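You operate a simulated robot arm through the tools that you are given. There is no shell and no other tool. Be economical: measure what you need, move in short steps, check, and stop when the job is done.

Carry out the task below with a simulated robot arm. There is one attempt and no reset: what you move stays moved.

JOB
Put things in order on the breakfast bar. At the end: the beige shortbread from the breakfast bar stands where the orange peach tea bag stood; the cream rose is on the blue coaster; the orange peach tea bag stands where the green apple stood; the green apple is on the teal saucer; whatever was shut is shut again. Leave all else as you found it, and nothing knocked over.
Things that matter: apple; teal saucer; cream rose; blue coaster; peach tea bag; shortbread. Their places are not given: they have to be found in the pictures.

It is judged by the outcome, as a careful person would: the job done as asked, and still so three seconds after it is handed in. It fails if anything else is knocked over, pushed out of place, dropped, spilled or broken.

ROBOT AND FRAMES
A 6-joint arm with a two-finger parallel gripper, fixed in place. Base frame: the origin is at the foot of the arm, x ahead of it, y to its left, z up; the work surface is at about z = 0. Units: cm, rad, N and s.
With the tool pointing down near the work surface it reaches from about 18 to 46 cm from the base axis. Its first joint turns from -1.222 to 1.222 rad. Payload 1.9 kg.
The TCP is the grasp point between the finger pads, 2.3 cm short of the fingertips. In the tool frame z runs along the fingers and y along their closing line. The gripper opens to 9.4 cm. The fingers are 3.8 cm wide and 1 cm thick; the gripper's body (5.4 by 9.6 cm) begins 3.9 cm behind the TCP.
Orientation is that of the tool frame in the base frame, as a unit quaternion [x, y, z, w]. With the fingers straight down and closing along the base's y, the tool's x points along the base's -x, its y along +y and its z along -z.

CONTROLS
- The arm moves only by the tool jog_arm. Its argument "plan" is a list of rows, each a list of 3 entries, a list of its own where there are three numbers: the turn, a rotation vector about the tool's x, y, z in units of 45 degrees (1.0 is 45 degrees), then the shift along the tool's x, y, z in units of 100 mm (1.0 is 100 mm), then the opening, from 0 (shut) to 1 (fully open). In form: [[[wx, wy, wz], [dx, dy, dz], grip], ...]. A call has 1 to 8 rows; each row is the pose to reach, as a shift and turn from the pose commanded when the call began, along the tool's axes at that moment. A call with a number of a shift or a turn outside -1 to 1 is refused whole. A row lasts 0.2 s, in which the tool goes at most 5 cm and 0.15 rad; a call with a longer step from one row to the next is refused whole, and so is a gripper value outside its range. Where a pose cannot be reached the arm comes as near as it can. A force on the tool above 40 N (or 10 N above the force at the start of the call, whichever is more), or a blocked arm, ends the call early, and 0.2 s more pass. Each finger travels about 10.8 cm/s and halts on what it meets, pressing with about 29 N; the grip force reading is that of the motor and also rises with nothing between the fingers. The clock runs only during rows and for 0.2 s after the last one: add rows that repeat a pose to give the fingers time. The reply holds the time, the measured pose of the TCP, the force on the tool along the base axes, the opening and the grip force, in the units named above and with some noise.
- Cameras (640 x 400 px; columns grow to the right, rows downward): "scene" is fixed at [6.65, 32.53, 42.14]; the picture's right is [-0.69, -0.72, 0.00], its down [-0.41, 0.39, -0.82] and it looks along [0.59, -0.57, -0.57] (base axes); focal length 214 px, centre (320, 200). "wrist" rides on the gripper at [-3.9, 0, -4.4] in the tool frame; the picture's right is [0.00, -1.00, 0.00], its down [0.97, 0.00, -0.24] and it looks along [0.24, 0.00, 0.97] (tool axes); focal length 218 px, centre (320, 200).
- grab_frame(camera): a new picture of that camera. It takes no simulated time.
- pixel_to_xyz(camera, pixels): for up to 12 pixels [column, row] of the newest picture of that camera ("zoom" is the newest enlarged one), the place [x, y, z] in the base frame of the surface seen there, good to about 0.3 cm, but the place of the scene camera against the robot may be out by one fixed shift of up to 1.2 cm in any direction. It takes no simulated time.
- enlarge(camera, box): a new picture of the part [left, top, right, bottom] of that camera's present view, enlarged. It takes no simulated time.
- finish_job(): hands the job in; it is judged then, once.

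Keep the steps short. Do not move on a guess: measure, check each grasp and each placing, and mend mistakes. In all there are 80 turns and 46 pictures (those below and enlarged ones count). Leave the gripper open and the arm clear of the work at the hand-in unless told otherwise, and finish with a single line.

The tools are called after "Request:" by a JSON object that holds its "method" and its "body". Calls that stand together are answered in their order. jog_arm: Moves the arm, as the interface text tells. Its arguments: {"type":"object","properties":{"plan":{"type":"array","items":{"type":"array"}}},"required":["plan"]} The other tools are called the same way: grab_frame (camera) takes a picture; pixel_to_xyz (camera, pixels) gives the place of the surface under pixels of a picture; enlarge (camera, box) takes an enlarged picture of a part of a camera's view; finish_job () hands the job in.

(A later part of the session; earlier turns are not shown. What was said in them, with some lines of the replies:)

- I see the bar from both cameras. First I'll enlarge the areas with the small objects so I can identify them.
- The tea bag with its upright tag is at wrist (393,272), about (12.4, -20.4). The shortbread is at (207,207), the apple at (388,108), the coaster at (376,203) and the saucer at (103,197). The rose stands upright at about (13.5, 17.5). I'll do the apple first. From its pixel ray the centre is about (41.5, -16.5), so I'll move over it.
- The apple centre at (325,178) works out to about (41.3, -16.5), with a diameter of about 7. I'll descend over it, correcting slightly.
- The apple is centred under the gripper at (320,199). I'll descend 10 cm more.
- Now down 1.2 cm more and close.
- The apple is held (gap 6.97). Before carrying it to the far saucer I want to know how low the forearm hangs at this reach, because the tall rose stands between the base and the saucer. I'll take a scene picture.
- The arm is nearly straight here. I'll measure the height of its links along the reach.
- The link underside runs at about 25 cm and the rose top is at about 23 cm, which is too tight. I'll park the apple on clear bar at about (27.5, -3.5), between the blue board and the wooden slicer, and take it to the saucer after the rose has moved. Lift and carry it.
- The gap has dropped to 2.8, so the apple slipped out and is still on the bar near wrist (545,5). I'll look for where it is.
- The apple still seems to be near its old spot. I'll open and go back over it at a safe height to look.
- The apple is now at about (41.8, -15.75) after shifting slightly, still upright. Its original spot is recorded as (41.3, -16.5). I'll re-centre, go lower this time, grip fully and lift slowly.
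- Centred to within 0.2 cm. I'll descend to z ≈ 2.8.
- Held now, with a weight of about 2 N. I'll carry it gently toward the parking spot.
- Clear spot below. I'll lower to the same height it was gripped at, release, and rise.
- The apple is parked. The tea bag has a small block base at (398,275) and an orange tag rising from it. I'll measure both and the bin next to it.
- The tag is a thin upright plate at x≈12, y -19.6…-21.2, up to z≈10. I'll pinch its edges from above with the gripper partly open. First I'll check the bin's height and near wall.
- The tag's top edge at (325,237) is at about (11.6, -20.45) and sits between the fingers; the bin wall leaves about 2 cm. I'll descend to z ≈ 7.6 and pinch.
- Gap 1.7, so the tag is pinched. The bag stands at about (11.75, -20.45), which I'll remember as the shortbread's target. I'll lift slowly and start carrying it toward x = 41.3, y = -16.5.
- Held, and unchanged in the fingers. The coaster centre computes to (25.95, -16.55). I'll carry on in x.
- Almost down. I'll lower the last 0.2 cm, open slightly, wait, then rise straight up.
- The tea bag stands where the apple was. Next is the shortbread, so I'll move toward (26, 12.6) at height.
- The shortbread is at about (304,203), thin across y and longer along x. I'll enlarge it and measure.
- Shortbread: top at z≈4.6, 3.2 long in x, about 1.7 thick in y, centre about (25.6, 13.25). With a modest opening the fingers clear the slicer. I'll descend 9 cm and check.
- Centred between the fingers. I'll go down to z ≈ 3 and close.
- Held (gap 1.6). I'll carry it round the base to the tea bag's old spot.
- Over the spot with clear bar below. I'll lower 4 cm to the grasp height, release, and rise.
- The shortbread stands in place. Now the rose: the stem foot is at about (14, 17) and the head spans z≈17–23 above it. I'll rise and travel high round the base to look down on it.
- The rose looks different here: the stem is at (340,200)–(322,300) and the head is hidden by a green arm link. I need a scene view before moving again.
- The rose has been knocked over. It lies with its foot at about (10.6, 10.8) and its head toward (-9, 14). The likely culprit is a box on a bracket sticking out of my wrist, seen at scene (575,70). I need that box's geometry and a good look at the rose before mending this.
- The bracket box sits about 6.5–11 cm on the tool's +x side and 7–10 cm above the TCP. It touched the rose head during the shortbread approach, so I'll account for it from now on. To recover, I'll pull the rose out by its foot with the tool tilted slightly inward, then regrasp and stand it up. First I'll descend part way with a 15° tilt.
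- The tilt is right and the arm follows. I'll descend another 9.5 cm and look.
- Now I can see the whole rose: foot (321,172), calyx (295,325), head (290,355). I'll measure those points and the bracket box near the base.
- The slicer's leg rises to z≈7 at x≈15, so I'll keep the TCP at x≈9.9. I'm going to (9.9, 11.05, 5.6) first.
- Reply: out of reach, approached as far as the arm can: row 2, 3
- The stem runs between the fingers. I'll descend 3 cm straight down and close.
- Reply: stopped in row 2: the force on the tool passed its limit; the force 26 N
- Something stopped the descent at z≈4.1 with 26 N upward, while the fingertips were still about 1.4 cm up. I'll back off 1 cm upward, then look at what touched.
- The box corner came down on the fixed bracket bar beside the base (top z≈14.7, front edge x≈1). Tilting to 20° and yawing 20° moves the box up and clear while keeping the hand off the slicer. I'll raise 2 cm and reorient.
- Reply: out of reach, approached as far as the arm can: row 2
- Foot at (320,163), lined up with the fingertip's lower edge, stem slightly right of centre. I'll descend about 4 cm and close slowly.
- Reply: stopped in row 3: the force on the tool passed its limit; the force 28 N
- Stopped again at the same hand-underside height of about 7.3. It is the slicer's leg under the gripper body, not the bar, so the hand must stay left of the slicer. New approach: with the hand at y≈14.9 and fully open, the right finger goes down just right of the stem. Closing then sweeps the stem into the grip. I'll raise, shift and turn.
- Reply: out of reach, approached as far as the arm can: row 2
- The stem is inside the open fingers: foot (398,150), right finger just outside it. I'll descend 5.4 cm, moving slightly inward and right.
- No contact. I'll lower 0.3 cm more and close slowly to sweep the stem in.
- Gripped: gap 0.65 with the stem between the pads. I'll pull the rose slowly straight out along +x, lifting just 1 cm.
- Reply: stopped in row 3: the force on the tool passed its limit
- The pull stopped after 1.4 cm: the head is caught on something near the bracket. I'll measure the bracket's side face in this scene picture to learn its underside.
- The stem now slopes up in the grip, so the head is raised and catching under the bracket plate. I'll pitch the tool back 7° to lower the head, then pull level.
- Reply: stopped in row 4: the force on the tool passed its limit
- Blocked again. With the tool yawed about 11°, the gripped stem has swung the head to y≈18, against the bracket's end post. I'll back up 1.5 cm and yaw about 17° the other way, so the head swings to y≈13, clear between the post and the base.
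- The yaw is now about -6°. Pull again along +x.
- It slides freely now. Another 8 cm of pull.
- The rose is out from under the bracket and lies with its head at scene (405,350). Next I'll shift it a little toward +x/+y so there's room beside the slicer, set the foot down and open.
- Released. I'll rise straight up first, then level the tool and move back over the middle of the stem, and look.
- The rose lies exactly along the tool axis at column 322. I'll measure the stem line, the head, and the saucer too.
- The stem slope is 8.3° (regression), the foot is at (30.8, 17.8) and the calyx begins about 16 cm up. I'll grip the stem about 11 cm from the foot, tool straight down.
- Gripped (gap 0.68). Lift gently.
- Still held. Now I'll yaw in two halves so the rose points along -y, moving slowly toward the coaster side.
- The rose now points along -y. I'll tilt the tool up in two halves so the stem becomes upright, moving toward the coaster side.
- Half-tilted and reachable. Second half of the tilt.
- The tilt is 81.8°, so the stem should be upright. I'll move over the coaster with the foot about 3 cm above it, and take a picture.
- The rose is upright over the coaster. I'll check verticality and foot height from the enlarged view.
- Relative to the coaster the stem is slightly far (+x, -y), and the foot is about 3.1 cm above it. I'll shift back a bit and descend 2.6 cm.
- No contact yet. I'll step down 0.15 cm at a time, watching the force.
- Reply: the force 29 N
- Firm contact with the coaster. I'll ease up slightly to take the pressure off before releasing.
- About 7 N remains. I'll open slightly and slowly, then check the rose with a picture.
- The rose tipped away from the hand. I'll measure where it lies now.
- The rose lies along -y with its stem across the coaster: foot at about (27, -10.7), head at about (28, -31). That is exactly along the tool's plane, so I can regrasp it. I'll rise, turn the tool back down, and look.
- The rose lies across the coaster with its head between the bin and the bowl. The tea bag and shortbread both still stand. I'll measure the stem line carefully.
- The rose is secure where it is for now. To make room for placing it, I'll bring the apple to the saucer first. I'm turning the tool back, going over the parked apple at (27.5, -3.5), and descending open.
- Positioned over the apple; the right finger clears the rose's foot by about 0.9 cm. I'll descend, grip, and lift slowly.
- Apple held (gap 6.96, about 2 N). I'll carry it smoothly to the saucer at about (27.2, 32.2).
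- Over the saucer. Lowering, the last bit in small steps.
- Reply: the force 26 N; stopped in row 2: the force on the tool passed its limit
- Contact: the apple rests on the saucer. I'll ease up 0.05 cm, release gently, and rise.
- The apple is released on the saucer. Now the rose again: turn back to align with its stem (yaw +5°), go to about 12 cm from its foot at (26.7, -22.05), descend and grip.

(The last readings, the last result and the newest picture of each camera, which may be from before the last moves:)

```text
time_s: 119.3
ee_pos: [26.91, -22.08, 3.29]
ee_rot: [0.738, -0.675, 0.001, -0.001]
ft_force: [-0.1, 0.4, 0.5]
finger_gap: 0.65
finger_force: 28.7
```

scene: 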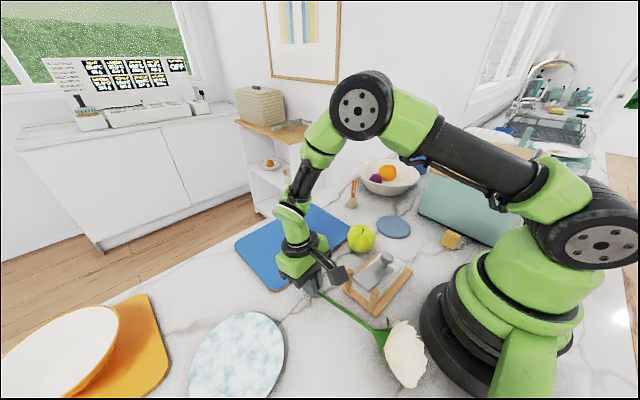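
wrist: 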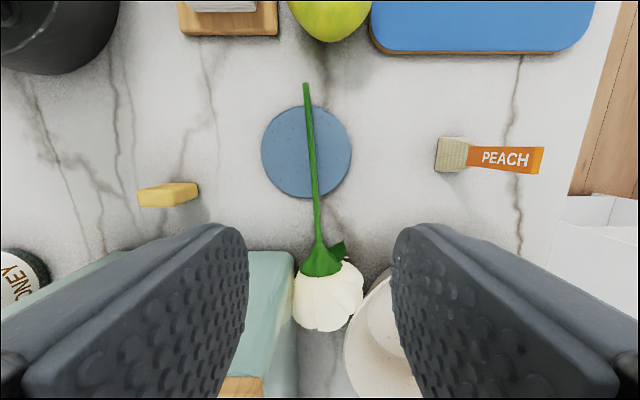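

Gripped (gap 0.65), 12 cm from the foot. I'll lift, bring it back over the coaster side, tilt to 85.7° (slope 5.0° plus a 0.7° correction from last time) and stop just above the coaster.

Request:
{"method": "jog_arm", "body": {"plan": [[[0, 0, 0], [0, 0, -0.06], 0.0], [[0, 0, 0], [0, 0, -0.16], 0.0], [[0, 0, 0], [0, 0, -0.32], 0.0], [[0, 0, 0], [0, 0, -0.52], 0.0], [[0, 0, 0], [0, 0, -0.72], 0.0], [[0, 0, 0], [0, 0, -0.88], 0.0], [[0, 0, 0], [0, 0, -1.0], 0.0]]}}

Request:
{"method": "jog_arm", "body": {"plan": [[[0, 0, 0], [-0.06, 0, -0.1], 0.0], [[0, 0, 0], [-0.18, -0.01, -0.26], 0.0], [[0, 0, 0], [-0.34, -0.03, -0.45], 0.0], [[0, 0, 0], [-0.52, -0.045, -0.64], 0.0], [[0, 0, 0], [-0.68, -0.06, -0.8], 0.0], [[0, 0, 0], [-0.797, -0.07, -0.9], 0.0], [[0, 0, 0], [-0.797, -0.07, -0.9], 0.0]]}}

Request:
{"method": "jog_arm", "body": {"plan": [[[0, 0.1, 0], [0, 0, 0], 0.0], [[0, 0.26, 0], [0, 0, 0], 0.0], [[0, 0.43, 0], [0, 0, 0], 0.0], [[0, 0.6, 0], [0, 0, 0], 0.0], [[0, 0.77, 0], [0, 0, 0], 0.0], [[0, 0.9, 0], [0, 0, 0], 0.0], [[0, 0.952, 0], [0, 0, 0], 0.0]]}}

Request:
{"method": "jog_arm", "body": {"plan": [[[0, 0.1, 0], [0, 0, 0], 0.0], [[0, 0.26, 0], [0, 0, 0], 0.0], [[0, 0.43, 0], [0, 0, 0], 0.0], [[0, 0.6, 0], [0, 0, 0], 0.0], [[0, 0.77, 0], [0, 0, 0], 0.0], [[0, 0.9, 0], [0, 0, 0], 0.0], [[0, 0.952, 0], [0, 0, 0], 0.0], [[0, 0.952, 0], [0, 0, 0], 0.0]]}}

Request:
{"method": "jog_arm", "body": {"plan": [[[0, 0, 0], [0.0, 0.05, 0.08], 0.0], [[0, 0, 0], [0.01, 0.109, 0.155], 0.0], [[0, 0, 0], [-0.15, 0.109, 0.17], 0.0], [[0, 0, 0], [-0.36, 0.109, 0.185], 0.0], [[0, 0, 0], [-0.58, 0.109, 0.2], 0.0], [[0, 0, 0], [-0.76, 0.109, 0.215], 0.0], [[0, 0, 0], [-0.846, 0.109, 0.22], 0.0], [[0, 0, 0], [-0.846, 0.109, 0.22], 0.0]]}}

```text
time_s: 120.9
ee_pos: [26.8, -22.01, 13.34]
ee_rot: [0.738, -0.675, -0.001, -0.001]
ft_force: [0.4, 0.2, -0.7]
finger_gap: 0.67
finger_force: 28.8
```

```text
time_s: 122.5
ee_pos: [26.6, -13.82, 22.15]
ee_rot: [0.737, -0.676, 0.001, -0.001]
ft_force: [-0.6, 0.7, -1.5]
finger_gap: 0.64
finger_force: 29.4
```

```text
time_s: 124.1
ee_pos: [26.7, -14.11, 22.34]
ee_rot: [0.686, -0.629, 0.271, 0.246]
ft_force: [-0.5, 0.2, -0.2]
finger_gap: 0.65
finger_force: 28.0
```

```text
time_s: 125.9
ee_pos: [26.74, -14.07, 22.24]
ee_rot: [0.54, -0.496, 0.502, 0.458]
ft_force: [0.7, 0.1, -1.1]
finger_gap: 0.67
finger_force: 28.6
```

```text
time_s: 127.7
ee_pos: [25.74, -15.84, 13.72]
ee_rot: [0.541, -0.496, 0.502, 0.458]
ft_force: [0.5, -0.5, -0.3]
finger_gap: 0.68
finger_force: 29.2
```

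Upright again, with the foot about 0.9 cm above the coaster. I'll use the last picture to measure the stem's lean precisely before releasing.

Request:
{"method": "enlarge", "body": {"camera": "scene", "box": [344, 160, 456, 230]}}

```text
5.71 times, centred on (400, 195) of scene
```

zoom: 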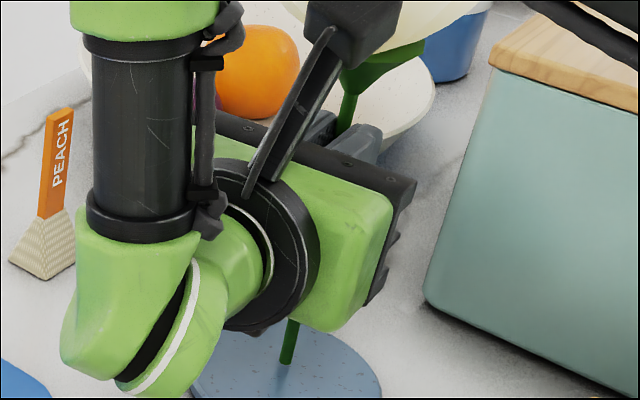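

Both ends of the stem show clearly: bottom (286–297, 320–362) and top (340–356, 92–128). I'll measure many points on each.

Request:
{"method": "pixel_to_xyz", "body": {"camera": "zoom", "pixels": [[293, 325], [292, 331], [291, 337], [290, 343], [289, 349], [288, 355], [351, 97], [350, 102], [349, 107], [348, 112], [347, 117], [346, 122]]}}

Request:
{"method": "pixel_to_xyz", "body": {"camera": "zoom", "pixels": [[292, 328], [291, 334], [290, 340], [289, 346], [288, 352], [287, 358], [350, 99], [349, 104], [348, 109], [347, 114], [346, 119], [345, 125]]}}

Request:
{"method": "pixel_to_xyz", "body": {"camera": "zoom", "pixels": [[294, 328], [293, 334], [292, 340], [291, 346], [290, 352], [289, 358], [352, 99], [351, 104], [350, 109], [349, 114], [348, 119], [347, 125]]}}

Request:
{"method": "pixel_to_xyz", "body": {"camera": "zoom", "pixels": [[286, 362], [240, 360], [300, 385], [330, 380], [340, 350], [220, 390], [370, 385], [380, 340]]}}

```text
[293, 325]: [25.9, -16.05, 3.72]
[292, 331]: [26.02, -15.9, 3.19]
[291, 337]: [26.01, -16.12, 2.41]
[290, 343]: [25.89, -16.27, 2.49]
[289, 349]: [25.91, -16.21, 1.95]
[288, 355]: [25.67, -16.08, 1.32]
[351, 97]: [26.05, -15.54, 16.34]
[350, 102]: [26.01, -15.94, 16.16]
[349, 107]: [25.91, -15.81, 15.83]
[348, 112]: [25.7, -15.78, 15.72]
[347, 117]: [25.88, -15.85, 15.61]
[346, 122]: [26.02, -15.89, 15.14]
```

```text
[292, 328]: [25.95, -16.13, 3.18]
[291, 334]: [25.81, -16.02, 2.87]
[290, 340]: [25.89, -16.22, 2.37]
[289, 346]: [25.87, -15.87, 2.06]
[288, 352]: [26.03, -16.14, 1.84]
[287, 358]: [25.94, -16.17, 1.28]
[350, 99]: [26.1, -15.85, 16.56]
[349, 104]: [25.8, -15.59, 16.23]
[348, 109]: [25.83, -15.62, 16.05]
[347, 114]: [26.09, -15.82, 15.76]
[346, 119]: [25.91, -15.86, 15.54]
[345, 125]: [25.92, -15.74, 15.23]
```

```text
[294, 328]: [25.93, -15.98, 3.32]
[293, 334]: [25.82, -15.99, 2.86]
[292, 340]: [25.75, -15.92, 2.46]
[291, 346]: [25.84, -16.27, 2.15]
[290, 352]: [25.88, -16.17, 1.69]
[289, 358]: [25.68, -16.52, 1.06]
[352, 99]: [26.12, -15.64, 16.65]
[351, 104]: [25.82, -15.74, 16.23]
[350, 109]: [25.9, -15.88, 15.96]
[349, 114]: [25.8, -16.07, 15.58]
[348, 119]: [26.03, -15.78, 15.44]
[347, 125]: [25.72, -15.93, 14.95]
```

```text
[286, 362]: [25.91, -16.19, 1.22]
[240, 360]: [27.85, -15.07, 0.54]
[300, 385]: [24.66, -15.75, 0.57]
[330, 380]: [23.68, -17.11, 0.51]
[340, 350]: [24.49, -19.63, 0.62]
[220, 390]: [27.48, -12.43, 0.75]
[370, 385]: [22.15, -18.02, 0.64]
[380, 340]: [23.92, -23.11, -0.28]
```

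The lean is +1.3° toward the hand in y and only 0.2° in x. I'll correct the tilt by -1.3°, shift closer to the coaster centre, and approach contact in small steps.

Request:
{"method": "jog_arm", "body": {"plan": [[[0, -0.015, 0], [-0.003, 0.025, -0.045], 0.0], [[0, -0.029, 0], [-0.007, 0.052, -0.095], 0.0], [[0, -0.029, 0], [-0.022, 0.052, -0.094], 0.0], [[0, -0.029, 0], [-0.037, 0.052, -0.093], 0.0], [[0, -0.029, 0], [-0.037, 0.052, -0.093], 0.0]]}}

Request:
{"method": "jog_arm", "body": {"plan": [[[0, 0, 0], [-0.006, 0, 0], 0.0], [[0, 0, 0], [-0.006, 0, 0], 0.0]]}}

Request:
{"method": "jog_arm", "body": {"plan": [[[0, 0, 0], [-0.006, 0, 0], 0.0], [[0, 0, 0], [-0.006, 0, 0], 0.0]]}}

Request:
{"method": "jog_arm", "body": {"plan": [[[0, 0, 0], [-0.006, 0, 0], 0.0], [[0, 0, 0], [-0.006, 0, 0], 0.0]]}}

```text
time_s: 128.9
ee_pos: [25.26, -14.71, 13.51]
ee_rot: [0.546, -0.502, 0.495, 0.452]
ft_force: [0.1, 0.4, -0.3]
finger_gap: 0.68
finger_force: 29.6
```

```text
time_s: 129.5
ee_pos: [25.16, -14.85, 13.4]
ee_rot: [0.545, -0.502, 0.496, 0.453]
ft_force: [0.4, 0.8, 4.7]
finger_gap: 0.67
finger_force: 29.5
```

```text
time_s: 130.1
ee_pos: [25.14, -14.83, 13.27]
ee_rot: [0.545, -0.502, 0.496, 0.453]
ft_force: [-1.3, -1.5, 17.2]
finger_gap: 0.66
finger_force: 29.5
```

```text
time_s: 130.7
ee_pos: [25.22, -14.84, 13.27]
ee_rot: [0.544, -0.501, 0.497, 0.453]
ft_force: [-1.2, -1.4, 29.0]
finger_gap: 0.65
finger_force: 29.1
```

Contact made and the tilt is as intended (84.4°). I'll ease back to a light touch and release very gradually.

Request:
{"method": "jog_arm", "body": {"plan": [[[0, 0, 0], [0.006, 0, 0], 0.0], [[0, 0, 0], [0.013, 0, 0], 0.0], [[0, 0, 0], [0.013, 0, 0], 0.0]]}}

Request:
{"method": "jog_arm", "body": {"plan": [[[0, 0, 0], [0, 0, 0], 0.066], [[0, 0, 0], [0, 0, 0], 0.07], [[0, 0, 0], [0, 0, 0], 0.074], [[0, 0, 0], [0, 0, 0], 0.078], [[0, 0, 0], [0, 0, 0], 0.083], [[0, 0, 0], [0, 0, 0], 0.09], [[0, 0, 0], [0, 0, 0], 0.1], [[0, 0, 0], [0, 0, 0], 0.12]]}}

Request:
{"method": "jog_arm", "body": {"plan": [[[0, 0, 0], [0, 0, 0], 0.15], [[0, 0, 0], [0, 0, 0], 0.18], [[0, 0, 0], [0, 0, 0], 0.22], [[0, 0, 0], [0, 0, 0], 0.26], [[0, 0, 0], [0, 0, 0], 0.3], [[0, 0, 0], [0, 0, 0], 0.35], [[0, 0, 0], [0, 0, 0], 0.4], [[0, 0, 0], [0, 0, 0], 0.4]]}}

Request:
{"method": "pixel_to_xyz", "body": {"camera": "zoom", "pixels": [[291, 337], [289, 349], [349, 107], [347, 117], [420, 20], [450, 10]]}}

```text
time_s: 131.5
ee_pos: [25.27, -14.83, 13.46]
ee_rot: [0.547, -0.501, 0.495, 0.453]
ft_force: [-2.4, -0.5, 7.3]
finger_gap: 0.65
finger_force: 29.1
```

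```text
time_s: 133.3
ee_pos: [25.23, -14.86, 13.3]
ee_rot: [0.546, -0.501, 0.495, 0.452]
ft_force: [0.7, 0.0, -0.7]
finger_gap: 1.09
finger_force: 0.1
```

```text
time_s: 135.1
ee_pos: [25.22, -14.88, 13.28]
ee_rot: [0.546, -0.501, 0.496, 0.453]
ft_force: [0.7, -0.1, 0.9]
finger_gap: 3.77
finger_force: 0.0
```

```text
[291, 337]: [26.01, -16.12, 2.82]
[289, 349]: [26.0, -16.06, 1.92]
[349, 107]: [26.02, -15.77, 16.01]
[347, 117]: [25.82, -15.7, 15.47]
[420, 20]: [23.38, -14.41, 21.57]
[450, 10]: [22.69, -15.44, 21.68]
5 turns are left
```

Released, and the fingers are open and clear of the stem with no residual force. I'll withdraw straight back along the tool axis, away from the rose, then rise and open.

Request:
{"method": "jog_arm", "body": {"plan": [[[0, 0, 0], [0, 0, -0.08], 0.4], [[0, 0, 0], [0, 0, -0.2], 0.4], [[0, 0, 0], [0, 0, -0.35], 0.4], [[0, 0, 0], [0, 0, -0.5], 0.4], [[0, 0, 0], [0, 0, -0.65], 0.4], [[0, 0, 0], [0, 0, -0.8], 0.4], [[0, 0, 0], [0, 0, -0.95], 0.4], [[0, 0, 0], [0, 0, -0.95], 0.4]]}}

Request:
{"method": "jog_arm", "body": {"plan": [[[0, 0, 0], [0.2, 0, -0.1], 0.5], [[0, 0, 0], [0.45, 0, -0.2], 0.7], [[0, 0, 0], [0.7, 0, -0.3], 0.9], [[0, 0, 0], [0.9, 0, -0.35], 1], [[0, 0, 0], [0.9, 0, -0.35], 1]]}}

```text
time_s: 136.9
ee_pos: [24.32, -5.59, 14.18]
ee_rot: [0.547, -0.501, 0.496, 0.452]
ft_force: [0.0, 0.4, -0.1]
finger_gap: 3.76
finger_force: 0.1
```

```text
time_s: 138.1
ee_pos: [23.99, -2.67, 23.7]
ee_rot: [0.546, -0.501, 0.496, 0.453]
ft_force: [-0.3, 0.2, 0.3]
finger_gap: 9.43
finger_force: 0.1
4 turns are left
```

The arm is clear and the gripper is open. I've no pictures left for another check, so I'm handing in.

Request:
{"method": "finish_job", "body": {}}

```text
The job is handed in.
```

Handed in: tea bag, shortbread and apple were set in their new places (the apple not pictured after release). I knocked the rose over early on; it fell again on my first try to stand it on the coaster, and with no pictures left I couldn't confirm it stayed up after the second.
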